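You operate a simulated robot arm through the tools that you are given. There is no shell and no other tool. Be economical: measure what you need, move in short steps, check, and stop when the job is done.

The job below is to be done with a simulated robot arm. You get a single attempt, and the scene is never put back.

TASK
Set the red meter on the yellow buffer, then on the pink one.
Fine: rinse the probe between the cups and after; press SET once steady; end with the probe in the black holder; leave the third cup.

The check looks at the end state, three seconds after you hand in, the way a careful person would. Anything else that was tipped, shoved, dropped, spilled or broken makes it a failure.

THE ROBOT
A 7-joint arm with a fingered hand, fixed in place. Base frame: the origin is at the foot of the arm, x ahead of it, y to its left, z up. Units: m, rad, N and s.
With the tool pointing down near the work surface it reaches from about 0.24 to 0.68 m from the base axis. Its first joint turns from -1.204 to 3.002 rad. Payload 3.4 kg.
The tool frame sits at the grasp point between the pads (the TCP): z along the fingers, y along the line on which they close. The tips reach 0.025 m beyond it. The gripper opens to 0.088 m. The gripper's body begins 0.029 m behind the TCP. The gripper is a hand of 5 fingers: y runs from the thumb to the fingers, the wrist lies at [-0.013, -0.097, -0.162] in the tool frame.
Orientation is that of the tool frame in the base frame, as [roll, pitch, yaw] about the fixed x, y, z axes, in that order (R = Rz(yaw) Ry(pitch) Rx(roll)). With the fingers straight down and the wrist toward the robot, the tool's x, y and z point along [0, 1, 0], [1, 0, 0] and [0, 0, -1] of the base frame.

THE INTERFACE
- The arm moves only by the tool play_rows. Its arguments are lists of equal length, an entry for each row: "turn": the turn, a rotation vector about the base's x, y, z in rad, a list of three; "dp": the shift along the base's x, y, z in mm, a list of three. In form: {"turn": [[wx, wy, wz], ...], "dp": [[x, y, z], ...]}. A call has 1 to 10 rows; each row shifts and turns the commanded pose from where the row before left it. Each row takes 0.2 s and may step no farther than 0.05 m and 0.15 rad from the row before; otherwise, the whole call is refused. Where a pose cannot be reached the arm comes as near as it can. A force on the tool above 40 N (or 10 N above the force at the start of the call, whichever is more), or a blocked arm, ends the call early, and 0.2 s more pass. In this call time passes only in rows, and 0.2 s behind the last. The reply holds the time, the measured pose of the TCP, the force on the tool along the base axes, the opening and the grip force, in the units named above and with some noise, with the torque about the TCP (base axes, N m) and any sound that the robot's microphone picked up.
- Cameras (640 x 400 px; columns grow to the right, rows downward): "scene" is fixed at [0.0508, -0.6508, 1.5405]; the picture's right is [0.42, -0.91, 0.00], its down [-0.67, -0.31, -0.68] and it looks along [0.61, 0.29, -0.74] (base axes); focal length 340 px, centre (320, 200). "wrist" rides on the gripper at [0.059, -0.079, -0.105] in the tool frame; the picture's right is [-0.73, 0.32, -0.61], its down [-0.62, -0.68, 0.38] and it looks along [-0.29, 0.66, 0.70] (tool axes); focal length 234 px, centre (320, 200). There is no depth. A picture from a camera that has moved, and an enlarged one, comes with that camera's place and axes in the base frame and with its lens.
- grab_frame(camera): a new picture of that camera. It takes no simulated time.
- move_column(by): slides the trunk up (or, below 0, down) by that many m; the arm rides with it, the base frame stays. It gives what a move gives, with no picture.
- set_fingers(index, middle, ring, little, thumb_bend, thumb_turn): sets how far each is bent, from 0 (flat) to 1 (curled in); at 0.3 the hand is open as for a grip, at 0.7 the pads meet at the TCP. One left out holds its place. A second passes; each finger stops where it meets its share of the squeeze, and holds until it gets a number again. It is the only way to open and close the hand. It gives what a move gives, with no picture; readings hold the bend of each and the force on index, middle, ring, little, thumb and palm. thumb_turn goes from beside the hand (0) to across from the fingers (1), as for a grip.
- close_up(camera, box): a new picture of the part [left, top, right, bottom] of that camera's present view, enlarged. It takes no simulated time.
- sign_off(): hands the job in; it is judged then, once.

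Go step by step. Nothing tells you positions but the pictures and the camera data: compare them with the known pose of the tool, close in by small moves and look again before you grip or let go. The budget is 120 turns and 68 pictures, counting those below and the enlarged ones. Unless the task says otherwise, let go and move clear before handing in, and close with one line.

The tools are called after "Request:" by a JSON object that holds its "fn" and its "kwargs". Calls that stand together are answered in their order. play_rows: Moves the arm, as the interface text tells. Its arguments: {"type":"object","properties":{"turn":{"type":"array","items":{"type":"array","items":{"type":"number"}}},"dp":{"type":"array","items":{"type":"array","items":{"type":"number"}}}},"required":["turn","dp"]} The other tools are called the same way: move_column (by) slides the trunk up or down; set_fingers (index, middle, ring, little, thumb_bend, thumb_turn) moves the fingers one by one; grab_frame (camera) takes a picture; close_up (camera, box) takes an enlarged picture of a part of a camera's view; sign_off () hands the job in.

At the start:

```text
clock: 0.0
tool_pos: [0.3272, -0.3177, 1.2407]
tcp_rot: [3.14, 0.0, 1.57]
force: [0.1, -0.1, 0.6]
wrist_torque: [-0.01, 0.0, -0.01]
width: 0.0874
finger_force: 0.1
shape: jaw
bend: [0.3, 0.3, 0.3, 0.3, 0.3, 0.98]
finger forces: [0.0, 0.0, 0.0, 0.0, 0.0, 0.0]
trunk travel left (down, up): [-0.725, 0.215]
```

scene: 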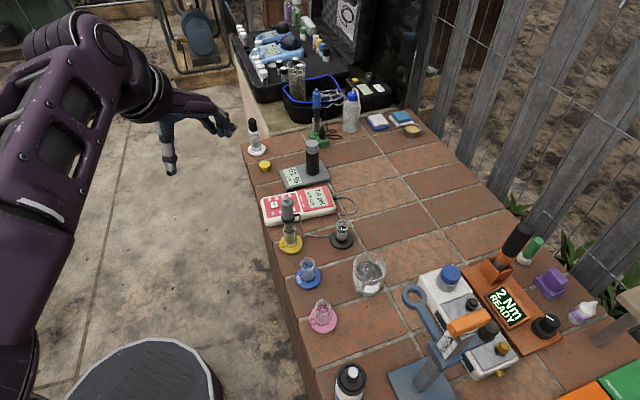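
wrist: 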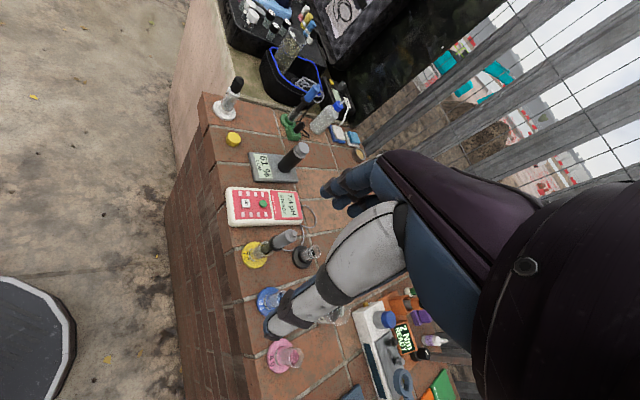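

I see a red pH meter on the brick bench, with three cups on yellow, blue and pink bases, a black holder and a water beaker. I'll look closer before moving.

Request:
{"fn": "close_up", "kwargs": {"camera": "scene", "box": [240, 170, 400, 270]}}

Request:
{"fn": "close_up", "kwargs": {"camera": "scene", "box": [270, 230, 430, 330]}}

Request:
{"fn": "close_up", "kwargs": {"camera": "wrist", "box": [220, 180, 340, 255]}}

```text
4.00 times, centred on (320, 220) of scene
camera zoom: at [0.0508, -0.6508, 1.5405], right [0.42, -0.91, 0.0], down [-0.67, -0.31, -0.68], along [0.61, 0.29, -0.74], focal length 1360 px, centre (320, 120)
```

zoom: 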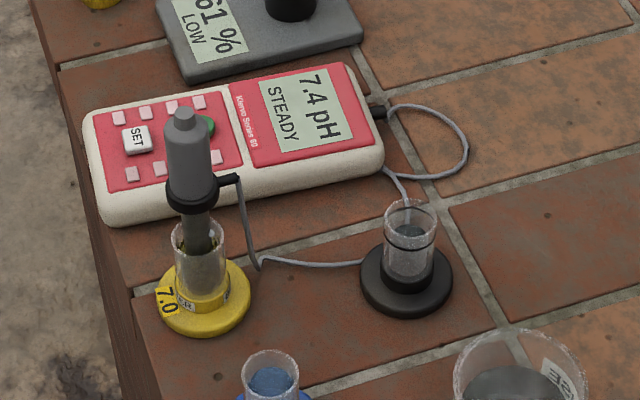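

```text
4.00 times, centred on (350, 280) of scene
camera zoom: at [0.0508, -0.6508, 1.5405], right [0.42, -0.91, 0.0], down [-0.67, -0.31, -0.68], along [0.61, 0.29, -0.74], focal length 1360 px, centre (200, -120)
```

zoom: 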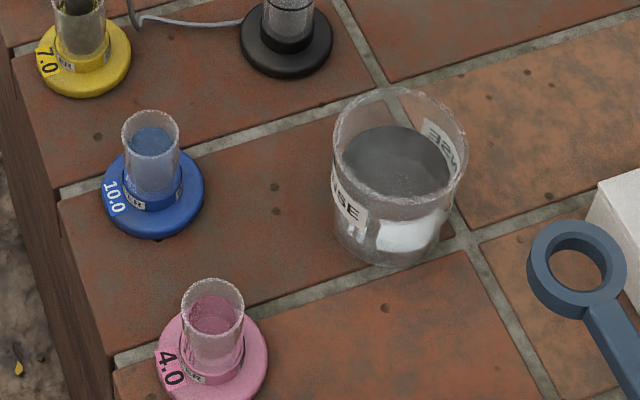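

```text
5.33 times, centred on (280, 218) of wrist
camera zoom: at [0.248, -0.2591, 1.346], right [0.32, -0.73, 0.61], down [-0.68, -0.62, -0.38], along [0.66, -0.29, -0.69], focal length 1249 px, centre (533, 107)
```

zoom: 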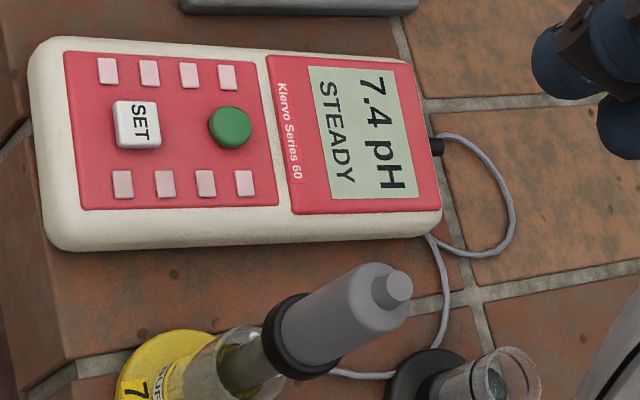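

The probe already stands in the yellow (7.0) cup and the meter shows 7.4 STEADY. By triangulation SET is near (0.527, -0.293, 0.89) and the bench is at z≈0.845. I'll shape the hand into a pointing index finger and look at it.

Request:
{"fn": "set_fingers", "kwargs": {"index": 0.3, "middle": 1, "ring": 1, "little": 1}}

Request:
{"fn": "grab_frame", "kwargs": {"camera": "wrist"}}

Request:
{"fn": "close_up", "kwargs": {"camera": "scene", "box": [100, 60, 260, 160]}}

```text
clock: 1.0
tool_pos: [0.3277, -0.3175, 1.2403]
tcp_rot: [3.14, 0.001, 1.571]
force: [0.5, -0.2, 0.0]
wrist_torque: [0.01, 0.01, -0.03]
width: 0.0846
finger_force: 0.1
shape: fingers
bend: [0.3, 1.0, 1.0, 1.0, 0.3, 0.98]
finger forces: [0.1, 0.0, 0.0, 0.1, 0.0, 0.1]
trunk travel left (down, up): [-0.725, 0.215]
```

```text
62 pictures are left
camera wrist: at [0.248, -0.2591, 1.346], right [0.32, -0.73, 0.61], down [-0.68, -0.62, -0.38], along [0.66, -0.29, -0.69], focal length 234 px, centre (320, 200)
```

wrist: 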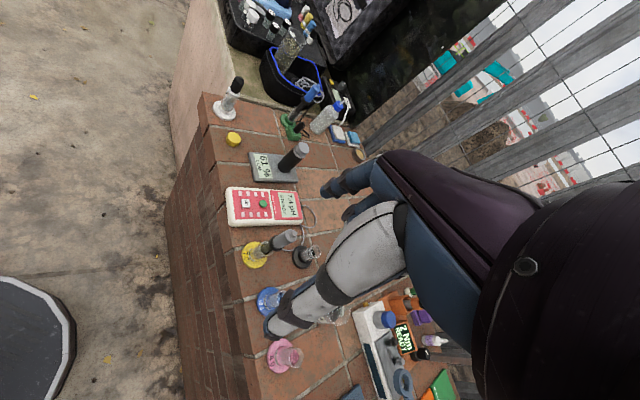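

```text
4.00 times, centred on (180, 110) of scene
camera zoom: at [0.0508, -0.6508, 1.5405], right [0.42, -0.91, 0.0], down [-0.67, -0.31, -0.68], along [0.61, 0.29, -0.74], focal length 1360 px, centre (880, 560)
```

zoom: 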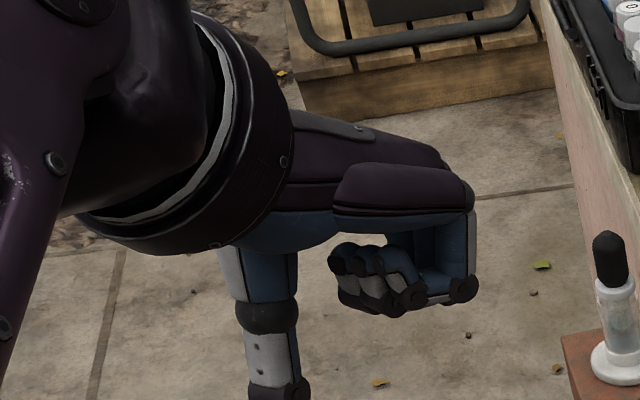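

The index finger's place is unclear from these views. I'll zoom the wrist view on the fingers.

Request:
{"fn": "close_up", "kwargs": {"camera": "wrist", "box": [250, 130, 430, 350]}}

Request:
{"fn": "close_up", "kwargs": {"camera": "scene", "box": [145, 85, 245, 185]}}

```text
1.82 times, centred on (340, 240) of wrist
camera zoom: at [0.248, -0.2591, 1.346], right [0.32, -0.73, 0.61], down [-0.68, -0.62, -0.38], along [0.66, -0.29, -0.69], focal length 426 px, centre (284, 127)
```

zoom: 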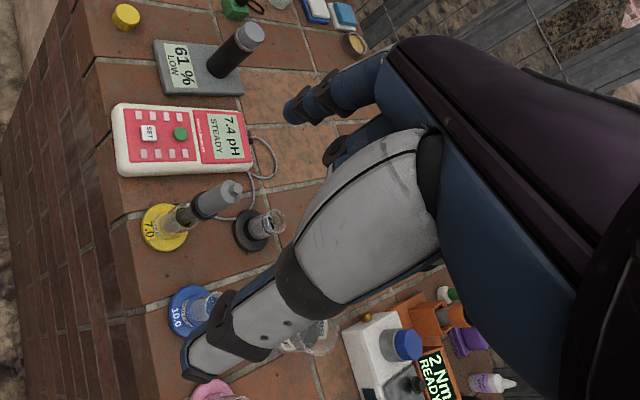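

```text
4.00 times, centred on (195, 135) of scene
camera zoom: at [0.0508, -0.6508, 1.5405], right [0.42, -0.91, 0.0], down [-0.67, -0.31, -0.68], along [0.61, 0.29, -0.74], focal length 1360 px, centre (820, 460)
```

zoom: 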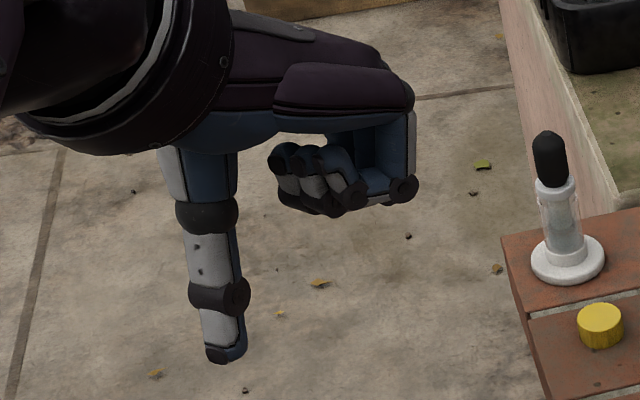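

The thumb hangs straight down with its tip at about TCP −0.053 along tool y and 0.021 below, so it makes a good poker. I'll curl the index as well, then swing over the meter with the hand aligned along it.

Request:
{"fn": "set_fingers", "kwargs": {"index": 1}}

Request:
{"fn": "play_rows", "kwargs": {"turn": [[0, 0, -0.13], [0, 0, -0.13], [0, 0, -0.13], [0, 0, -0.13], [0, 0, -0.13], [0, 0, -0.13], [0, 0, -0.13], [0, 0, -0.14]], "dp": [[28.2, -2.7, -15], [28.2, -2.7, -15], [28.2, -2.7, -15], [28.2, -2.7, -15], [28.2, -2.7, -15], [28.2, -2.7, -15], [28.2, -2.7, -15], [28.2, -2.7, -15]]}}

Request:
{"fn": "grab_frame", "kwargs": {"camera": "scene"}}

Request:
{"fn": "grab_frame", "kwargs": {"camera": "wrist"}}

```text
clock: 2.0
tool_pos: [0.3277, -0.3192, 1.2405]
tcp_rot: [3.141, 0.0, 1.57]
force: [-0.6, -0.4, -0.2]
wrist_torque: [0.01, 0.0, 0.01]
width: 0.0526
finger_force: 0.1
shape: fingers
bend: [1.0, 1.0, 1.0, 1.0, 0.3, 0.98]
finger forces: [0.0, 0.0, 0.1, 0.0, 0.0, 0.1]
trunk travel left (down, up): [-0.725, 0.215]
```

```text
clock: 3.8
tool_pos: [0.5522, -0.3378, 1.119]
tcp_rot: [3.141, 0.003, 0.519]
force: [-0.3, -0.5, -0.1]
wrist_torque: [-0.01, 0.0, -0.01]
width: 0.0528
finger_force: 0.0
shape: fingers
bend: [1.0, 1.0, 1.0, 1.0, 0.3, 0.98]
finger forces: [0.0, 0.0, 0.0, 0.1, 0.1, 0.0]
trunk travel left (down, up): [-0.725, 0.215]
```

```text
58 pictures are left
```

scene: 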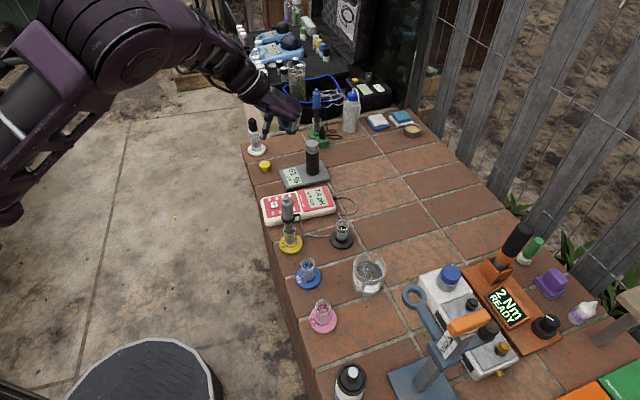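

```text
57 pictures are left
camera wrist: at [0.5644, -0.2395, 1.224], right [-0.47, -0.64, 0.61], down [-0.88, 0.28, -0.38], along [0.07, -0.72, -0.7], focal length 234 px, centre (320, 200)
```

wrist: 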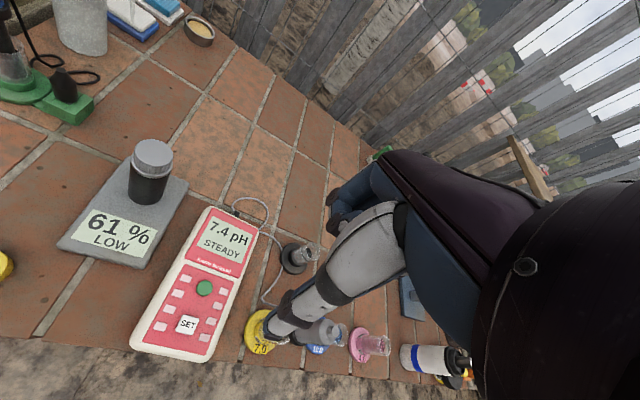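

SET re-triangulates to (0.528, -0.295), right under the thumb tip. I'll descend to about 3 cm above it and check.

Request:
{"fn": "play_rows", "kwargs": {"turn": [[0, 0, 0], [0, 0, 0], [0, 0, 0], [0, 0, 0], [0, 0, 0], [0, 0, 0]], "dp": [[3, -1, -30], [0, 0, -30], [0, 0, -30], [0, 0, -30], [0, 0, -30], [0, 0, -28]]}}

Request:
{"fn": "close_up", "kwargs": {"camera": "scene", "box": [220, 130, 380, 230]}}

Request:
{"fn": "grab_frame", "kwargs": {"camera": "wrist"}}

```text
clock: 5.2
tool_pos: [0.5438, -0.3451, 0.9598]
tcp_rot: [3.139, 0.001, 0.521]
force: [-0.2, 0.4, 0.8]
wrist_torque: [0.01, -0.01, -0.01]
width: 0.0527
finger_force: 0.0
shape: fingers
bend: [1.0, 1.0, 1.0, 1.0, 0.3, 0.98]
finger forces: [0.0, 0.0, 0.0, 0.0, 0.0, 0.0]
out of reach, approached as far as the arm can: row 6
trunk travel left (down, up): [-0.725, 0.215]
```

```text
4.00 times, centred on (300, 180) of scene
camera zoom: at [0.0508, -0.6508, 1.5405], right [0.42, -0.91, 0.0], down [-0.67, -0.31, -0.68], along [0.61, 0.29, -0.74], focal length 1360 px, centre (400, 280)
```

zoom: 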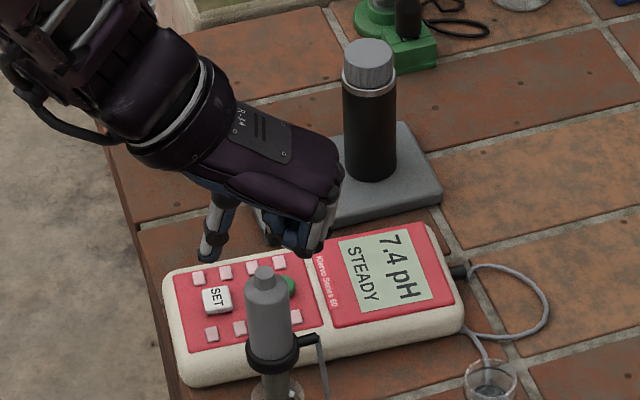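

```text
55 pictures are left
camera wrist: at [0.5557, -0.2471, 1.0646], right [-0.47, -0.64, 0.61], down [-0.88, 0.28, -0.38], along [0.08, -0.71, -0.7], focal length 234 px, centre (320, 200)
```

wrist: 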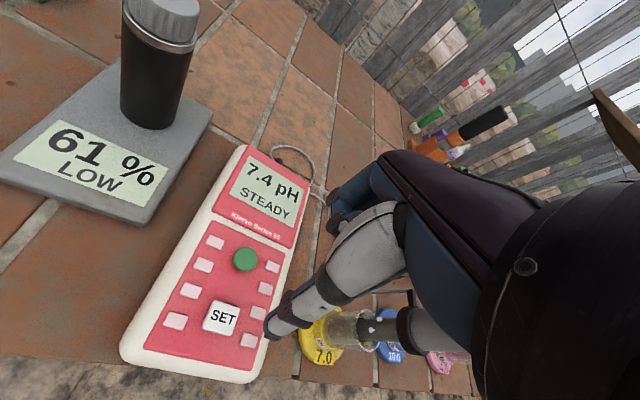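

The arm ran out of reach here. I'll raise the hand and lower the trunk so the shoulder sits lower.

Request:
{"fn": "play_rows", "kwargs": {"turn": [[0, 0, 0], [0, 0, 0], [0, 0, 0], [0, 0, 0], [0, 0, 0]], "dp": [[0, 0, 40], [0, 0, 40], [0, 0, 40], [0, 0, 40], [0, 0, 40]]}}

Request:
{"fn": "move_column", "kwargs": {"by": -0.2}}

Request:
{"fn": "grab_frame", "kwargs": {"camera": "scene"}}

```text
clock: 6.4
tool_pos: [0.5389, -0.3434, 1.16]
tcp_rot: [3.14, 0.0, 0.521]
force: [-0.1, -1.4, 0.2]
wrist_torque: [0.01, 0.02, 0.02]
width: 0.053
finger_force: 0.0
shape: fingers
bend: [1.0, 1.0, 1.0, 1.0, 0.3, 0.98]
finger forces: [0.1, 0.1, 0.0, 0.0, 0.2, 0.1]
trunk travel left (down, up): [-0.725, 0.215]
```

```text
clock: 8.6
tool_pos: [0.5405, -0.3451, 0.9606]
tcp_rot: [3.139, -0.001, 0.519]
force: [0.2, -0.1, 0.4]
wrist_torque: [0.0, -0.02, -0.01]
width: 0.0526
finger_force: 0.2
shape: fingers
bend: [1.0, 1.0, 1.0, 1.0, 0.3, 0.98]
finger forces: [0.0, 0.0, 0.0, 0.0, 0.0, 0.0]
trunk travel left (down, up): [-0.525, 0.415]
```

```text
54 pictures are left
```

scene: 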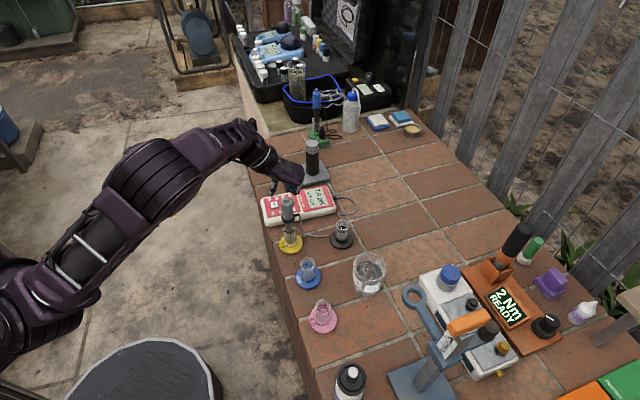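

Reach is better now. I'll align over SET and descend to just above it.

Request:
{"fn": "play_rows", "kwargs": {"turn": [[0, 0, 0], [0, 0, 0], [0, 0, 0]], "dp": [[14.5, 4, 0], [0, 0, -17], [0, 0, -17]]}}

Request:
{"fn": "close_up", "kwargs": {"camera": "scene", "box": [240, 150, 352, 220]}}

Request:
{"fn": "close_up", "kwargs": {"camera": "wrist", "box": [160, 250, 360, 400]}}

```text
clock: 9.4
tool_pos: [0.5566, -0.3401, 0.9238]
tcp_rot: [-3.141, -0.001, 0.52]
force: [-0.6, 0.2, 0.1]
wrist_torque: [-0.01, 0.01, -0.03]
width: 0.0526
finger_force: 0.0
shape: fingers
bend: [1.0, 1.0, 1.0, 1.0, 0.3, 0.98]
finger forces: [0.1, 0.0, 0.0, 0.0, 0.0, 0.1]
trunk travel left (down, up): [-0.525, 0.415]
```

```text
5.71 times, centred on (296, 185) of scene
camera zoom: at [0.0508, -0.6508, 1.5405], right [0.42, -0.91, 0.0], down [-0.67, -0.31, -0.68], along [0.61, 0.29, -0.74], focal length 1943 px, centre (457, 286)
```

zoom: 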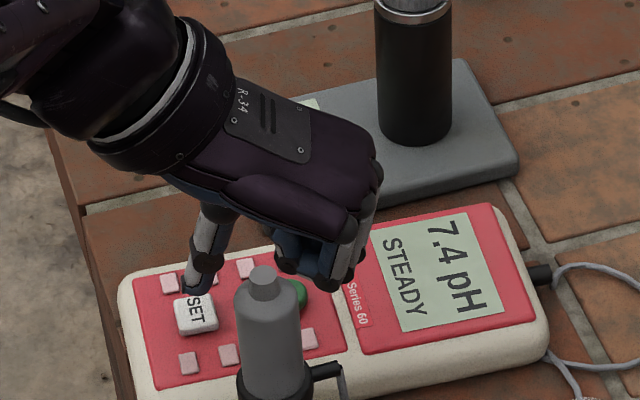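

```text
2.67 times, centred on (260, 325) of wrist
camera zoom: at [0.5675, -0.2425, 1.0292], right [-0.47, -0.64, 0.61], down [-0.88, 0.28, -0.38], along [0.08, -0.71, -0.7], focal length 624 px, centre (480, -133)
```

zoom: 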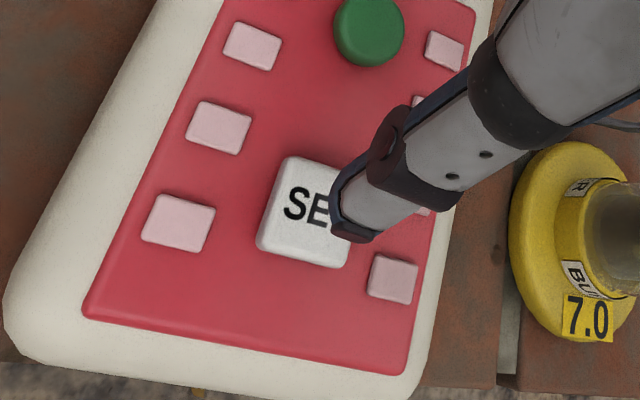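

The thumb tip is over SET. I'll press in small steps while watching the force.

Request:
{"fn": "play_rows", "kwargs": {"turn": [[0, 0, 0], [0, 0, 0], [0, 0, 0], [0, 0, 0]], "dp": [[0, 0, -5], [0, 0, -4], [0, 0, -3], [0, 0, -2]]}}

```text
clock: 10.4
tool_pos: [0.554, -0.3415, 0.9101]
tcp_rot: [3.14, -0.001, 0.521]
force: [-0.3, 0.9, 0.8]
wrist_torque: [-0.02, -0.01, 0.01]
width: 0.0529
finger_force: 0.0
shape: fingers
bend: [1.0, 1.0, 1.0, 1.0, 0.3, 0.98]
finger forces: [0.0, 0.1, 0.0, 0.0, 0.5, 0.1]
trunk travel left (down, up): [-0.525, 0.415]
```

Request:
{"fn": "play_rows", "kwargs": {"turn": [[0, 0, 0], [0, 0, 0]], "dp": [[0, 0, -1.5], [0, 0, -1.5]]}}

Request:
{"fn": "close_up", "kwargs": {"camera": "scene", "box": [240, 150, 352, 220]}}

```text
clock: 11.0
tool_pos: [0.5547, -0.3403, 0.9092]
tcp_rot: [3.141, 0.0, 0.52]
force: [0.3, -0.6, 1.1]
wrist_torque: [0.08, 0.07, 0.02]
width: 0.0532
finger_force: 1.2
shape: fingers
bend: [1.0, 1.0, 1.0, 1.0, 0.3, 0.98]
finger forces: [0.0, 0.1, 0.0, 0.0, 1.5, 0.0]
trunk travel left (down, up): [-0.525, 0.415]
heard: click
```

```text
5.71 times, centred on (296, 185) of scene
camera zoom: at [0.0508, -0.6508, 1.5405], right [0.42, -0.91, 0.0], down [-0.67, -0.31, -0.68], along [0.61, 0.29, -0.74], focal length 1943 px, centre (457, 286)
```

zoom: 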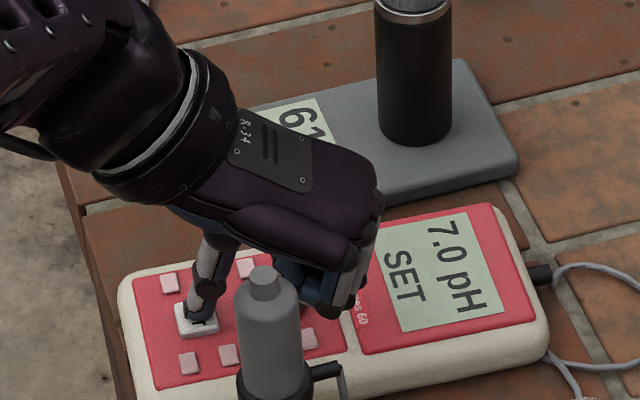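

The meter clicked and now shows 7.0 pH SET. I'll lift off, open the hand and take a view for locating the probe.

Request:
{"fn": "play_rows", "kwargs": {"turn": [[0, 0, 0], [0, 0, 0], [0, 0, 0], [0, 0, 0], [0, 0, 0], [0, 0, 0]], "dp": [[0, 0, 20], [0, 0, 45], [0, 0, 45], [0, 0, 45], [-20, 0, 30], [-20, 0, 20]]}}

Request:
{"fn": "set_fingers", "kwargs": {"index": 0.3, "middle": 0.3, "ring": 0.3, "little": 0.3}}

Request:
{"fn": "grab_frame", "kwargs": {"camera": "wrist"}}

Request:
{"fn": "grab_frame", "kwargs": {"camera": "scene"}}

```text
clock: 12.4
tool_pos: [0.5136, -0.3392, 1.1133]
tcp_rot: [3.139, 0.001, 0.521]
force: [0.5, -0.1, 0.1]
wrist_torque: [-0.01, -0.01, 0.0]
width: 0.053
finger_force: 0.0
shape: fingers
bend: [1.0, 1.0, 1.0, 1.0, 0.3, 0.97]
finger forces: [0.0, 0.1, 0.0, 0.0, 0.1, 0.0]
trunk travel left (down, up): [-0.525, 0.415]
```

```text
clock: 13.4
tool_pos: [0.5143, -0.3388, 1.1127]
tcp_rot: [3.14, -0.001, 0.521]
force: [0.1, 0.6, -0.5]
wrist_torque: [0.05, 0.02, 0.02]
width: 0.085
finger_force: 0.1
shape: fingers
bend: [0.3, 0.3, 0.3, 0.3, 0.3, 0.97]
finger forces: [0.0, 0.1, 0.0, 0.0, 0.0, 0.0]
trunk travel left (down, up): [-0.525, 0.415]
```

```text
50 pictures are left
camera wrist: at [0.526, -0.2414, 1.2177], right [-0.47, -0.64, 0.61], down [-0.88, 0.28, -0.38], along [0.08, -0.71, -0.7], focal length 234 px, centre (320, 200)
```

wrist: 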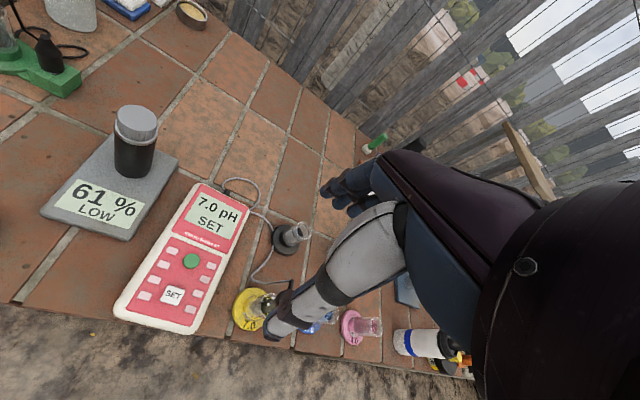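

```text
49 pictures are left
```

scene: 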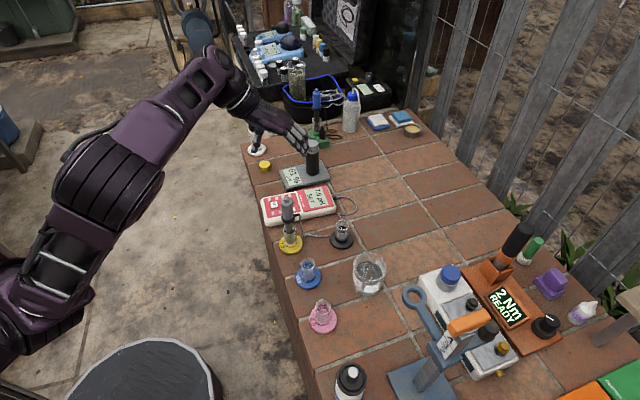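

The thumb hides the probe from the wrist camera. I'll hover above the probe's estimated spot (0.458, -0.378) and compare views.

Request:
{"fn": "play_rows", "kwargs": {"turn": [[0, 0, 0], [0, 0, 0]], "dp": [[-28, -19.5, 0], [-28, -19.5, -5]]}}

Request:
{"fn": "close_up", "kwargs": {"camera": "wrist", "box": [200, 160, 440, 400]}}

Request:
{"fn": "close_up", "kwargs": {"camera": "scene", "box": [220, 130, 380, 260]}}

```text
clock: 14.0
tool_pos: [0.4566, -0.382, 1.1086]
tcp_rot: [3.141, -0.001, 0.521]
force: [0.6, 0.1, -0.3]
wrist_torque: [0.02, 0.01, -0.02]
width: 0.0848
finger_force: 0.0
shape: fingers
bend: [0.3, 0.3, 0.3, 0.3, 0.3, 0.97]
finger forces: [0.0, 0.0, 0.0, 0.0, 0.0, 0.0]
trunk travel left (down, up): [-0.525, 0.415]
```

```text
1.67 times, centred on (320, 280) of wrist
camera zoom: at [0.469, -0.2837, 1.2138], right [-0.47, -0.64, 0.61], down [-0.88, 0.28, -0.38], along [0.08, -0.71, -0.7], focal length 390 px, centre (320, 67)
```

zoom: 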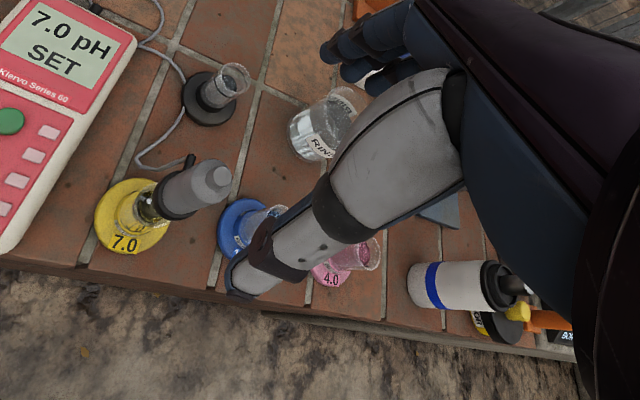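

```text
3.08 times, centred on (300, 195) of scene
camera zoom: at [0.0508, -0.6508, 1.5405], right [0.42, -0.91, 0.0], down [-0.67, -0.31, -0.68], along [0.61, 0.29, -0.74], focal length 1046 px, centre (382, 215)
```

zoom: 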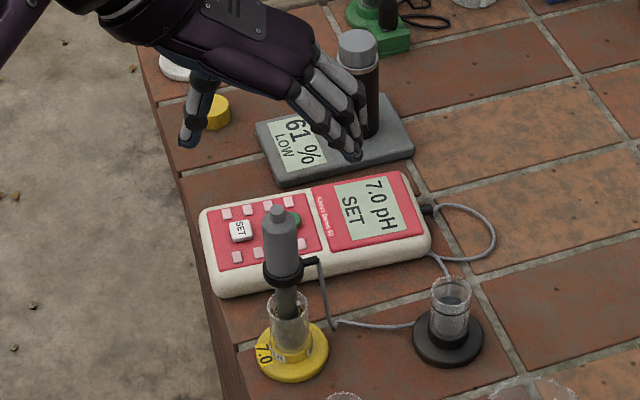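

Both views agree on the probe at (0.460, -0.378), cap top about z 1.02. I'll descend around the handle.

Request:
{"fn": "play_rows", "kwargs": {"turn": [[0, 0, 0], [0, 0, 0], [0, 0, 0], [0, 0, 0], [0, 0, 0]], "dp": [[3.4, 3.5, 0], [0, 0, -25], [0, 0, -25], [0, 0, -25], [0, 0, -25]]}}

Request:
{"fn": "close_up", "kwargs": {"camera": "wrist", "box": [200, 160, 440, 400]}}

Request:
{"fn": "close_up", "kwargs": {"camera": "scene", "box": [220, 150, 380, 260]}}

```text
clock: 15.2
tool_pos: [0.4624, -0.3767, 1.0095]
tcp_rot: [3.139, 0.0, 0.518]
force: [0.7, 0.6, -0.2]
wrist_torque: [0.02, 0.03, 0.05]
width: 0.0848
finger_force: 0.0
shape: fingers
bend: [0.3, 0.3, 0.3, 0.3, 0.3, 0.97]
finger forces: [0.1, 0.0, 0.0, 0.0, 0.0, 0.1]
trunk travel left (down, up): [-0.525, 0.415]
```

```text
1.67 times, centred on (320, 280) of wrist
camera zoom: at [0.4734, -0.2792, 1.1142], right [-0.47, -0.64, 0.61], down [-0.88, 0.28, -0.38], along [0.07, -0.72, -0.69], focal length 390 px, centre (320, 67)
```

zoom: 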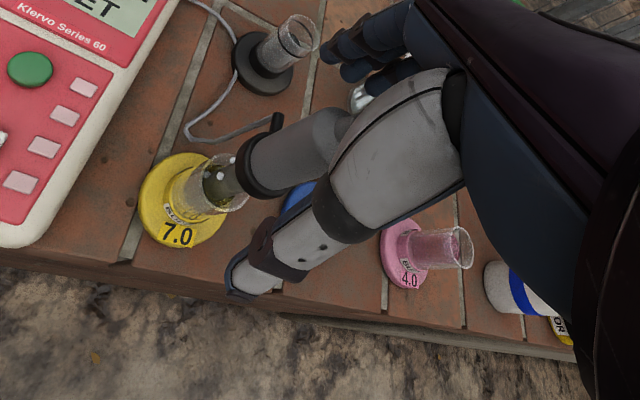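

```text
3.64 times, centred on (300, 205) of scene
camera zoom: at [0.0508, -0.6508, 1.5405], right [0.42, -0.91, 0.0], down [-0.67, -0.31, -0.68], along [0.61, 0.29, -0.74], focal length 1237 px, centre (393, 182)
```

zoom: 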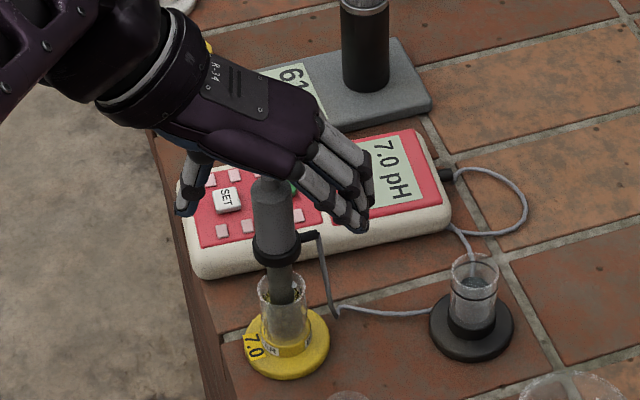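

The probe sits between thumb and fingers. I'll go down 16 mm more and watch for palm contact.

Request:
{"fn": "play_rows", "kwargs": {"turn": [[0, 0, 0], [0, 0, 0], [0, 0, 0], [0, 0, 0]], "dp": [[-1, -1, -5], [0, 0, -5], [0, 0, -3], [0, 0, -3]]}}

Request:
{"fn": "close_up", "kwargs": {"camera": "scene", "box": [250, 170, 350, 260]}}

```text
clock: 16.2
tool_pos: [0.462, -0.3757, 0.9935]
tcp_rot: [3.139, 0.001, 0.521]
force: [-0.8, -0.1, 0.3]
wrist_torque: [0.01, 0.02, 0.01]
width: 0.0847
finger_force: 0.1
shape: fingers
bend: [0.3, 0.3, 0.3, 0.3, 0.3, 0.97]
finger forces: [0.1, 0.0, 0.0, 0.1, 0.1, 0.0]
trunk travel left (down, up): [-0.525, 0.415]
```

```text
4.44 times, centred on (300, 215) of scene
camera zoom: at [0.0508, -0.6508, 1.5405], right [0.42, -0.91, 0.0], down [-0.67, -0.31, -0.68], along [0.61, 0.29, -0.74], focal length 1511 px, centre (409, 133)
```

zoom: 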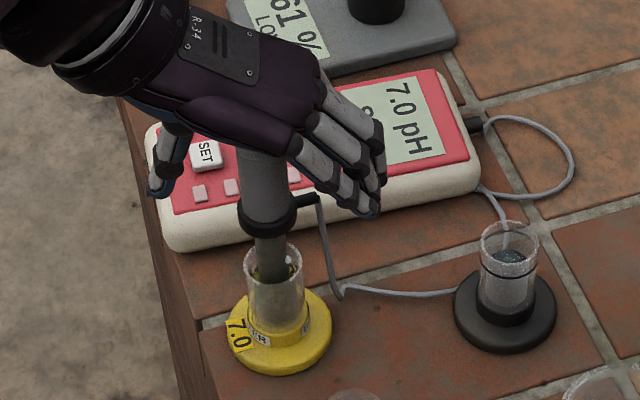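

No contact from above. I'll close in stages, starting with 0.5.

Request:
{"fn": "set_fingers", "kwargs": {"index": 0.5, "middle": 0.5, "ring": 0.5, "little": 0.5, "thumb_bend": 0.5}}

Request:
{"fn": "close_up", "kwargs": {"camera": "scene", "box": [250, 170, 350, 260]}}

Request:
{"fn": "close_up", "kwargs": {"camera": "wrist", "box": [200, 160, 440, 400]}}

```text
clock: 17.2
tool_pos: [0.4612, -0.3757, 0.9929]
tcp_rot: [3.14, 0.002, 0.52]
force: [0.1, -0.4, -1.4]
wrist_torque: [-0.01, 0.01, 0.01]
width: 0.0422
finger_force: 0.0
shape: fingers
bend: [0.5, 0.5, 0.5, 0.5, 0.5, 0.97]
finger forces: [0.0, 0.0, 0.0, 0.0, 0.0, 0.0]
trunk travel left (down, up): [-0.525, 0.415]
```

```text
4.44 times, centred on (300, 215) of scene
camera zoom: at [0.0508, -0.6508, 1.5405], right [0.42, -0.91, 0.0], down [-0.67, -0.31, -0.68], along [0.61, 0.29, -0.74], focal length 1511 px, centre (409, 133)
```

zoom: 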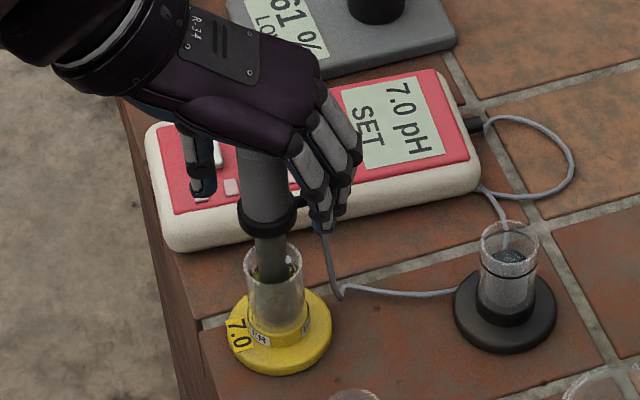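

```text
1.67 times, centred on (320, 280) of wrist
camera zoom: at [0.4734, -0.2792, 1.0976], right [-0.47, -0.64, 0.61], down [-0.88, 0.28, -0.38], along [0.08, -0.71, -0.7], focal length 390 px, centre (320, 67)
```

zoom: 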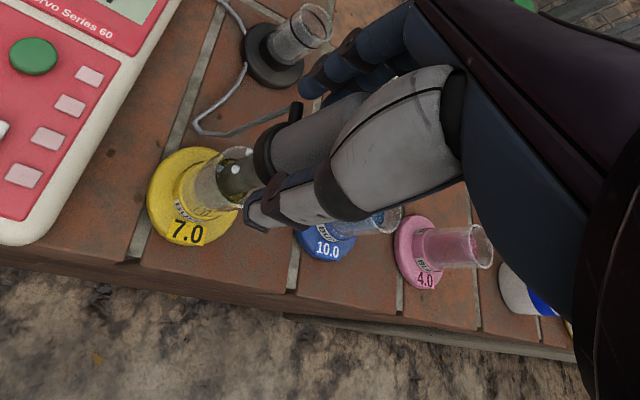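

The handle looks a few mm nearer the fingers than the thumb. I'll shift 4 mm along tool y and close further.

Request:
{"fn": "play_rows", "kwargs": {"turn": [[0, 0, 0]], "dp": [[2, -3.5, 0]]}}

Request:
{"fn": "set_fingers", "kwargs": {"index": 0.58, "middle": 0.58, "ring": 0.58, "little": 0.58, "thumb_bend": 0.58}}

Request:
{"fn": "close_up", "kwargs": {"camera": "scene", "box": [250, 170, 350, 260]}}

```text
clock: 17.6
tool_pos: [0.4634, -0.3798, 0.9915]
tcp_rot: [3.14, 0.001, 0.52]
force: [-0.4, 1.2, -0.6]
wrist_torque: [-0.02, -0.02, -0.01]
width: 0.0422
finger_force: 0.1
shape: fingers
bend: [0.5, 0.5, 0.5, 0.5, 0.5, 0.97]
finger forces: [0.0, 0.0, 0.0, 0.0, 0.0, 0.0]
trunk travel left (down, up): [-0.525, 0.415]
```

```text
clock: 18.6
tool_pos: [0.4634, -0.3792, 0.9929]
tcp_rot: [3.14, 0.0, 0.521]
force: [0.1, -0.4, -0.7]
wrist_torque: [0.01, 0.02, -0.04]
width: 0.0266
finger_force: 0.2
shape: fingers
bend: [0.57, 0.57, 0.57, 0.57, 0.57, 0.97]
finger forces: [0.1, 0.1, 0.1, 0.1, 0.0, 0.1]
trunk travel left (down, up): [-0.525, 0.415]
```

```text
4.44 times, centred on (300, 215) of scene
camera zoom: at [0.0508, -0.6508, 1.5405], right [0.42, -0.91, 0.0], down [-0.67, -0.31, -0.68], along [0.61, 0.29, -0.74], focal length 1511 px, centre (409, 133)
```

zoom: 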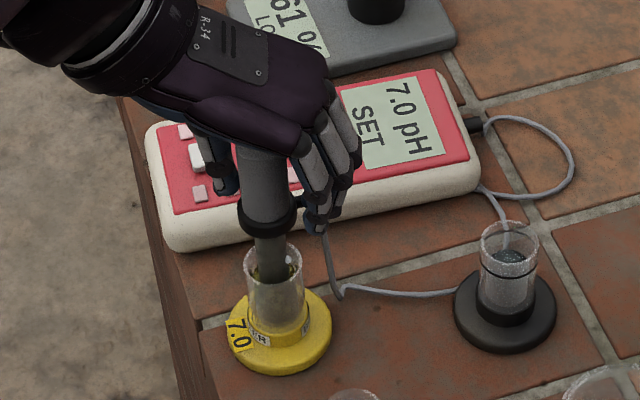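

Request:
{"fn": "set_fingers", "kwargs": {"index": 0.6, "middle": 0.64, "ring": 0.64, "little": 0.6, "thumb_bend": 0.64}}

Request:
{"fn": "close_up", "kwargs": {"camera": "scene", "box": [250, 170, 350, 260]}}

```text
clock: 19.6
tool_pos: [0.4639, -0.381, 0.9917]
tcp_rot: [3.14, 0.0, 0.52]
force: [-0.2, 0.8, 0.5]
wrist_torque: [-0.02, 0.01, 0.05]
width: 0.0178
finger_force: 1.3
shape: fingers
bend: [0.6, 0.62, 0.64, 0.6, 0.62, 0.97]
finger forces: [0.0, 1.2, 0.1, 0.1, 1.1, 0.1]
trunk travel left (down, up): [-0.525, 0.415]
```

```text
4.44 times, centred on (300, 215) of scene
camera zoom: at [0.0508, -0.6508, 1.5405], right [0.42, -0.91, 0.0], down [-0.67, -0.31, -0.68], along [0.61, 0.29, -0.74], focal length 1511 px, centre (409, 133)
```

zoom: 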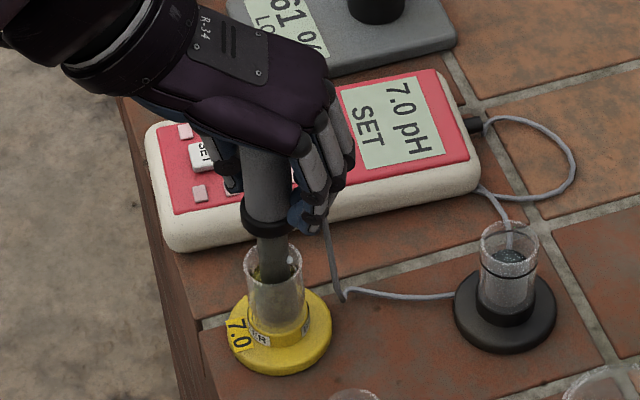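

Middle and thumb touch the handle. I'll squeeze a bit more and check the forces.

Request:
{"fn": "set_fingers", "kwargs": {"middle": 0.7, "ring": 0.7, "thumb_bend": 0.7}}

Request:
{"fn": "close_up", "kwargs": {"camera": "wrist", "box": [200, 160, 440, 400]}}

Request:
{"fn": "close_up", "kwargs": {"camera": "scene", "box": [270, 180, 330, 230]}}

```text
clock: 20.6
tool_pos: [0.4628, -0.3803, 0.9923]
tcp_rot: [3.139, -0.001, 0.52]
force: [0.0, -0.9, 0.0]
wrist_torque: [0.01, 0.0, 0.01]
width: 0.0163
finger_force: 4.7
shape: fingers
bend: [0.6, 0.65, 0.7, 0.6, 0.65, 0.96]
finger forces: [0.1, 4.1, 0.1, 0.0, 4.2, 0.0]
trunk travel left (down, up): [-0.525, 0.415]
```

```text
1.67 times, centred on (320, 280) of wrist
camera zoom: at [0.4752, -0.2825, 1.0972], right [-0.47, -0.64, 0.61], down [-0.88, 0.28, -0.38], along [0.08, -0.71, -0.7], focal length 390 px, centre (320, 67)
```

zoom: 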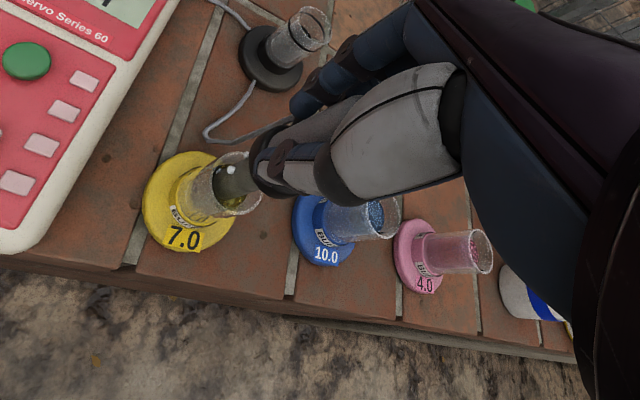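

```text
8.00 times, centred on (300, 205) of scene
camera zoom: at [0.0508, -0.6508, 1.5405], right [0.42, -0.91, 0.0], down [-0.67, -0.31, -0.68], along [0.61, 0.29, -0.74], focal length 2720 px, centre (480, 160)
```

zoom: 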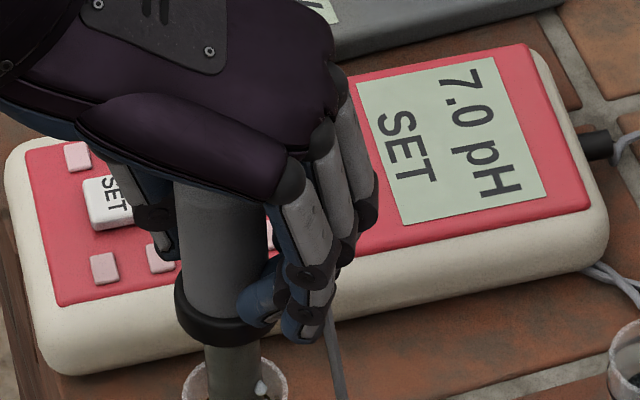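

The ring finger simply passes in front of the handle, leaving a centred pinch of thumb against middle. I'll firm it up and make a small test lift.

Request:
{"fn": "set_fingers", "kwargs": {"middle": 0.76, "thumb_bend": 0.76, "index": 0.66}}

Request:
{"fn": "play_rows", "kwargs": {"turn": [[0, 0, 0], [0, 0, 0], [0, 0, 0]], "dp": [[0, 0, 5], [0, 0, 10], [0, 0, 15]]}}

Request:
{"fn": "close_up", "kwargs": {"camera": "scene", "box": [240, 160, 360, 260]}}

```text
clock: 21.6
tool_pos: [0.4643, -0.3804, 0.9917]
tcp_rot: [3.14, 0.001, 0.52]
force: [-0.4, 0.0, -1.2]
wrist_torque: [0.01, 0.01, -0.01]
width: 0.0096
finger_force: 10.5
shape: fingers
bend: [0.65, 0.64, 0.7, 0.6, 0.69, 0.93]
finger forces: [1.0, 10.3, 0.0, 0.0, 10.4, 0.0]
trunk travel left (down, up): [-0.525, 0.415]
```

```text
clock: 22.4
tool_pos: [0.4636, -0.3805, 1.0228]
tcp_rot: [3.14, 0.0, 0.521]
force: [0.3, -0.9, -0.2]
wrist_torque: [0.01, -0.02, -0.01]
width: 0.0092
finger_force: 10.8
shape: fingers
bend: [0.65, 0.73, 0.7, 0.6, 0.69, 0.93]
finger forces: [1.0, 10.4, 0.0, 0.1, 10.5, 0.0]
trunk travel left (down, up): [-0.525, 0.415]
```

```text
4.00 times, centred on (300, 210) of scene
camera zoom: at [0.0508, -0.6508, 1.5405], right [0.42, -0.91, 0.0], down [-0.67, -0.31, -0.68], along [0.61, 0.29, -0.74], focal length 1360 px, centre (400, 160)
```

zoom: 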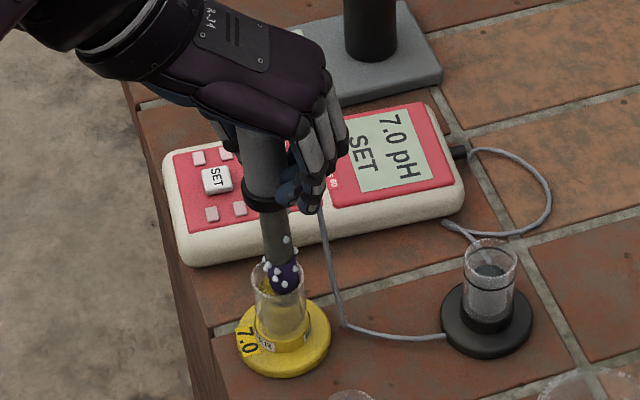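

The probe is out and held nearly upright. I'll lift it clear of all the rims and carry it toward the rinse beaker.

Request:
{"fn": "play_rows", "kwargs": {"turn": [[0, 0, 0], [0, 0, 0], [0, 0, 0], [0, 0, 0], [0, 0, 0], [0, 0, 0], [0, 0, 0]], "dp": [[0, 0, 30], [0, 0, 35], [0, 0, 30], [-8, -40, 0], [-8, -40, 0], [-8, -40, 0], [-8, -40, 0]]}}

Request:
{"fn": "grab_frame", "kwargs": {"camera": "scene"}}

Request:
{"fn": "grab_frame", "kwargs": {"camera": "wrist"}}

```text
clock: 24.0
tool_pos: [0.4323, -0.5418, 1.1182]
tcp_rot: [-3.14, -0.001, 0.519]
force: [0.4, -0.2, -0.4]
wrist_torque: [0.02, 0.01, -0.02]
width: 0.0095
finger_force: 11.2
shape: fingers
bend: [0.65, 0.73, 0.7, 0.6, 0.69, 0.93]
finger forces: [0.9, 10.5, 0.0, 0.1, 10.6, 0.0]
trunk travel left (down, up): [-0.525, 0.415]
```

```text
36 pictures are left
```

scene: 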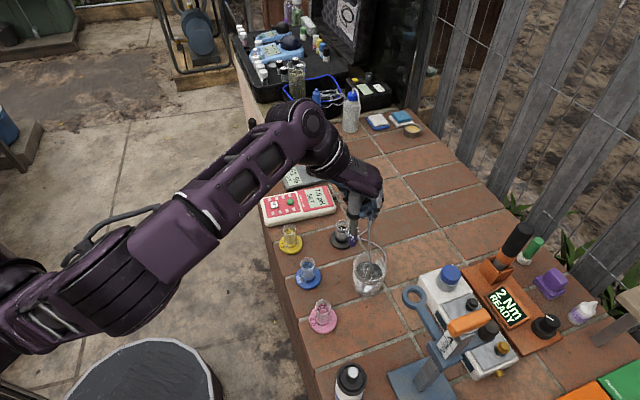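

```text
35 pictures are left
camera wrist: at [0.4436, -0.4435, 1.2231], right [-0.47, -0.64, 0.61], down [-0.88, 0.28, -0.38], along [0.08, -0.71, -0.7], focal length 234 px, centre (320, 200)
```

wrist: 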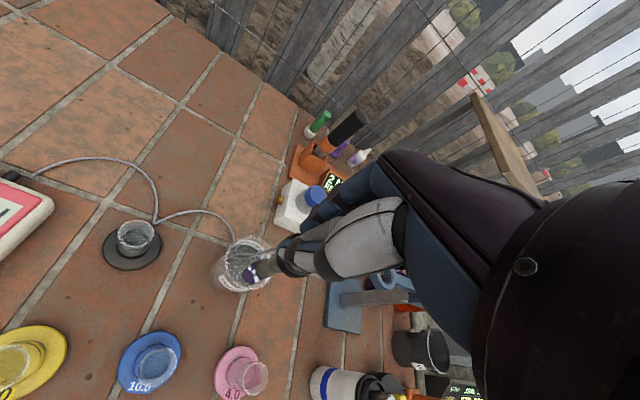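

The holder is at about (0.5245, -0.4855), pink about (0.32, -0.529) and the beaker about (0.436, -0.579). I'll move over the beaker and check before dipping.

Request:
{"fn": "play_rows", "kwargs": {"turn": [[0, 0, 0], [0, 0, 0]], "dp": [[6, -34, 0], [0, 0, -30]]}}

Request:
{"fn": "close_up", "kwargs": {"camera": "scene", "box": [300, 170, 460, 310]}}

Request:
{"fn": "close_up", "kwargs": {"camera": "wrist", "box": [200, 200, 340, 330]}}

```text
clock: 24.6
tool_pos: [0.4389, -0.5714, 1.0892]
tcp_rot: [3.14, 0.001, 0.521]
force: [-0.3, -0.3, -0.6]
wrist_torque: [0.02, -0.01, 0.01]
width: 0.0094
finger_force: 11.0
shape: fingers
bend: [0.65, 0.73, 0.7, 0.6, 0.69, 0.93]
finger forces: [0.9, 10.6, 0.0, 0.0, 10.6, 0.1]
trunk travel left (down, up): [-0.525, 0.415]
```

```text
2.86 times, centred on (380, 240) of scene
camera zoom: at [0.0508, -0.6508, 1.5405], right [0.42, -0.91, 0.0], down [-0.67, -0.31, -0.68], along [0.61, 0.29, -0.74], focal length 972 px, centre (149, 86)
```

zoom: 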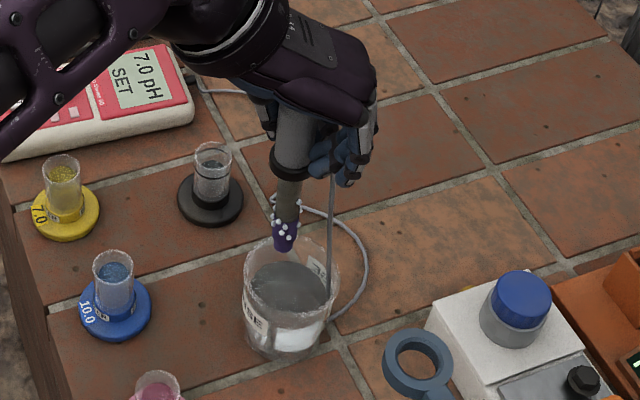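

```text
3.08 times, centred on (270, 265) of wrist
camera zoom: at [0.4492, -0.4743, 1.1941], right [-0.47, -0.64, 0.61], down [-0.88, 0.28, -0.38], along [0.08, -0.72, -0.69], focal length 720 px, centre (474, 0)
```

zoom: 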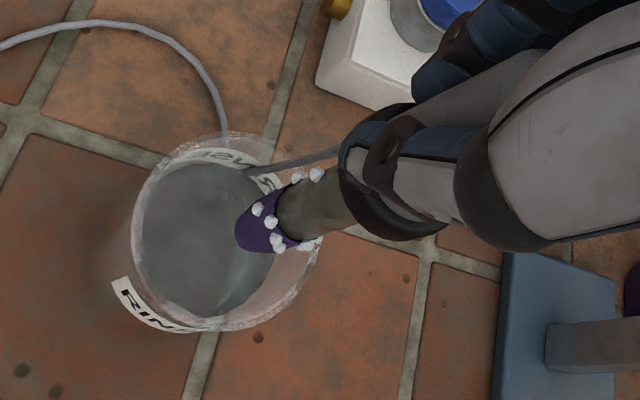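

The bulb is at (0.437, -0.573, 0.956) and the beaker centre at (0.4365, -0.582). I'll centre and dip into the rinse.

Request:
{"fn": "play_rows", "kwargs": {"turn": [[0, 0, 0], [0, 0, 0], [0, 0, 0], [0, 0, 0], [0, 0, 0]], "dp": [[-1, -8, 0], [0, 0, -25], [0, 0, -25], [0, 0, -20], [0, 0, -14]]}}

Request:
{"fn": "close_up", "kwargs": {"camera": "scene", "box": [300, 170, 460, 310]}}

```text
clock: 25.8
tool_pos: [0.4358, -0.5808, 1.004]
tcp_rot: [3.138, -0.001, 0.52]
force: [0.5, 0.5, -1.3]
wrist_torque: [0.01, 0.0, 0.0]
width: 0.0093
finger_force: 11.0
shape: fingers
bend: [0.65, 0.73, 0.7, 0.6, 0.69, 0.93]
finger forces: [0.9, 10.6, 0.1, 0.0, 10.7, 0.0]
trunk travel left (down, up): [-0.525, 0.415]
```

```text
2.86 times, centred on (380, 240) of scene
camera zoom: at [0.0508, -0.6508, 1.5405], right [0.42, -0.91, 0.0], down [-0.67, -0.31, -0.68], along [0.61, 0.29, -0.74], focal length 972 px, centre (149, 86)
```

zoom: 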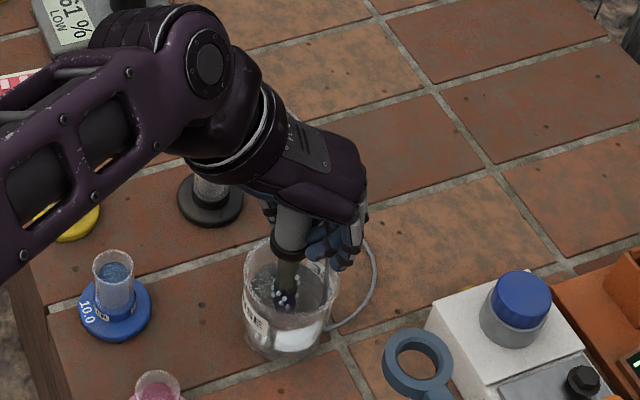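

The bulb is in the rinse water. I'll swirl gently for a couple of seconds.

Request:
{"fn": "play_rows", "kwargs": {"turn": [[0, 0, 0], [0, 0, 0], [0, 0, 0], [0, 0, 0], [0, 0, 0], [0, 0, 0], [0, 0, 0], [0, 0, 0], [0, 0, 0], [0, 0, 0]], "dp": [[0, 0, -5], [6, 0, 0], [-6, 6, 0], [-6, -6, 0], [6, -6, 0], [6, 6, 0], [-6, 6, 0], [-6, -6, 0], [6, -6, 0], [0, 6, 0]]}}

Request:
{"fn": "play_rows", "kwargs": {"turn": [[0, 0, 0], [0, 0, 0], [0, 0, 0], [0, 0, 0], [0, 0, 0]], "dp": [[0, 0, 5], [0, 0, 25], [0, 0, 25], [0, 0, 30], [0, 0, 30]]}}

Request:
{"fn": "close_up", "kwargs": {"camera": "scene", "box": [300, 170, 460, 310]}}

```text
clock: 28.0
tool_pos: [0.4367, -0.5832, 0.9997]
tcp_rot: [3.141, 0.0, 0.52]
force: [-0.3, -0.1, -0.3]
wrist_torque: [0.03, -0.01, 0.01]
width: 0.0092
finger_force: 11.1
shape: fingers
bend: [0.65, 0.73, 0.7, 0.6, 0.69, 0.93]
finger forces: [0.8, 10.6, 0.0, 0.1, 10.6, 0.0]
trunk travel left (down, up): [-0.525, 0.415]
```

```text
clock: 29.2
tool_pos: [0.4359, -0.581, 1.1147]
tcp_rot: [3.141, -0.001, 0.52]
force: [0.8, 0.3, -0.5]
wrist_torque: [-0.01, 0.01, -0.03]
width: 0.009
finger_force: 11.3
shape: fingers
bend: [0.65, 0.73, 0.7, 0.6, 0.69, 0.93]
finger forces: [0.8, 10.5, 0.1, 0.0, 10.7, 0.1]
trunk travel left (down, up): [-0.525, 0.415]
```

```text
2.86 times, centred on (380, 240) of scene
camera zoom: at [0.0508, -0.6508, 1.5405], right [0.42, -0.91, 0.0], down [-0.67, -0.31, -0.68], along [0.61, 0.29, -0.74], focal length 972 px, centre (149, 86)
```

zoom: 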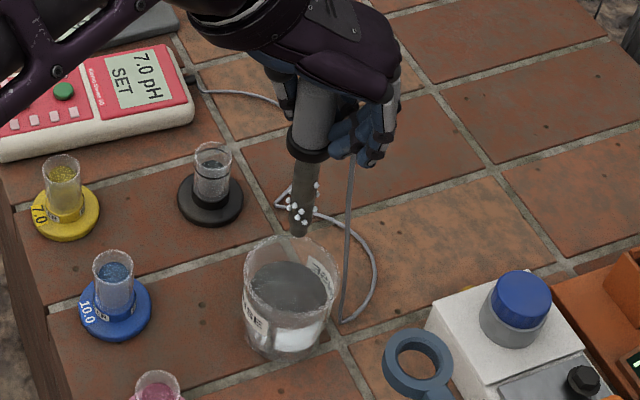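

The purple film is rinsed off. I'll carry the probe over the pink cup.

Request:
{"fn": "play_rows", "kwargs": {"turn": [[0, 0, 0], [0, 0, 0], [0, 0, 0], [0, 0, 0]], "dp": [[-29, 13, 0], [-29, 13, 0], [-29, 13, -5], [-29, 13, -10]]}}

Request:
{"fn": "close_up", "kwargs": {"camera": "scene", "box": [270, 220, 400, 340]}}

Request:
{"fn": "grab_frame", "kwargs": {"camera": "wrist"}}

```text
clock: 30.2
tool_pos: [0.3197, -0.5301, 1.0996]
tcp_rot: [3.141, -0.002, 0.52]
force: [-0.1, -0.4, -1.3]
wrist_torque: [-0.02, 0.0, 0.03]
width: 0.0092
finger_force: 11.2
shape: fingers
bend: [0.65, 0.73, 0.7, 0.6, 0.69, 0.93]
finger forces: [0.8, 10.6, 0.0, 0.1, 10.7, 0.0]
trunk travel left (down, up): [-0.525, 0.415]
```

```text
3.33 times, centred on (335, 280) of scene
camera zoom: at [0.0508, -0.6508, 1.5405], right [0.42, -0.91, 0.0], down [-0.67, -0.31, -0.68], along [0.61, 0.29, -0.74], focal length 1134 px, centre (270, -67)
```

zoom: 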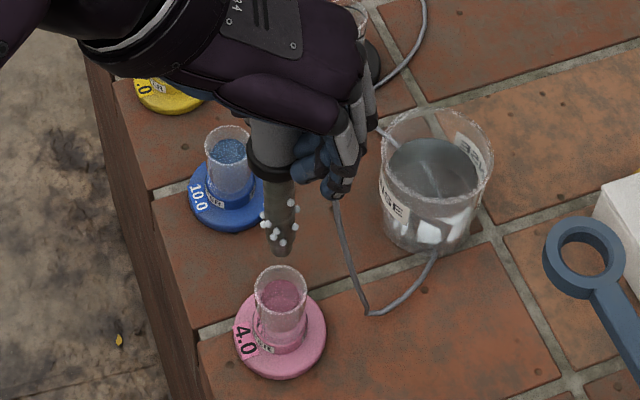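

```text
29 pictures are left
camera wrist: at [0.3311, -0.4328, 1.204], right [-0.47, -0.64, 0.61], down [-0.88, 0.28, -0.38], along [0.08, -0.71, -0.7], focal length 234 px, centre (320, 200)
```

wrist: 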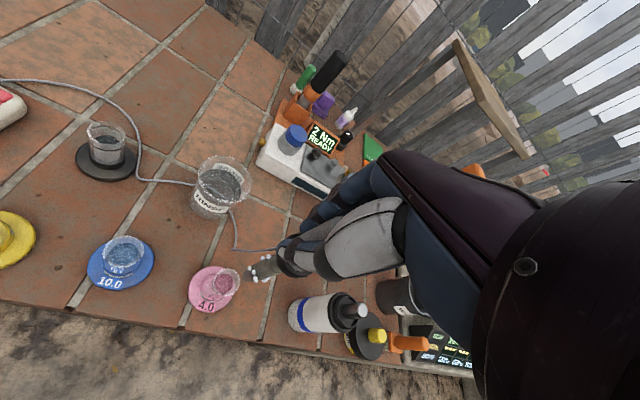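

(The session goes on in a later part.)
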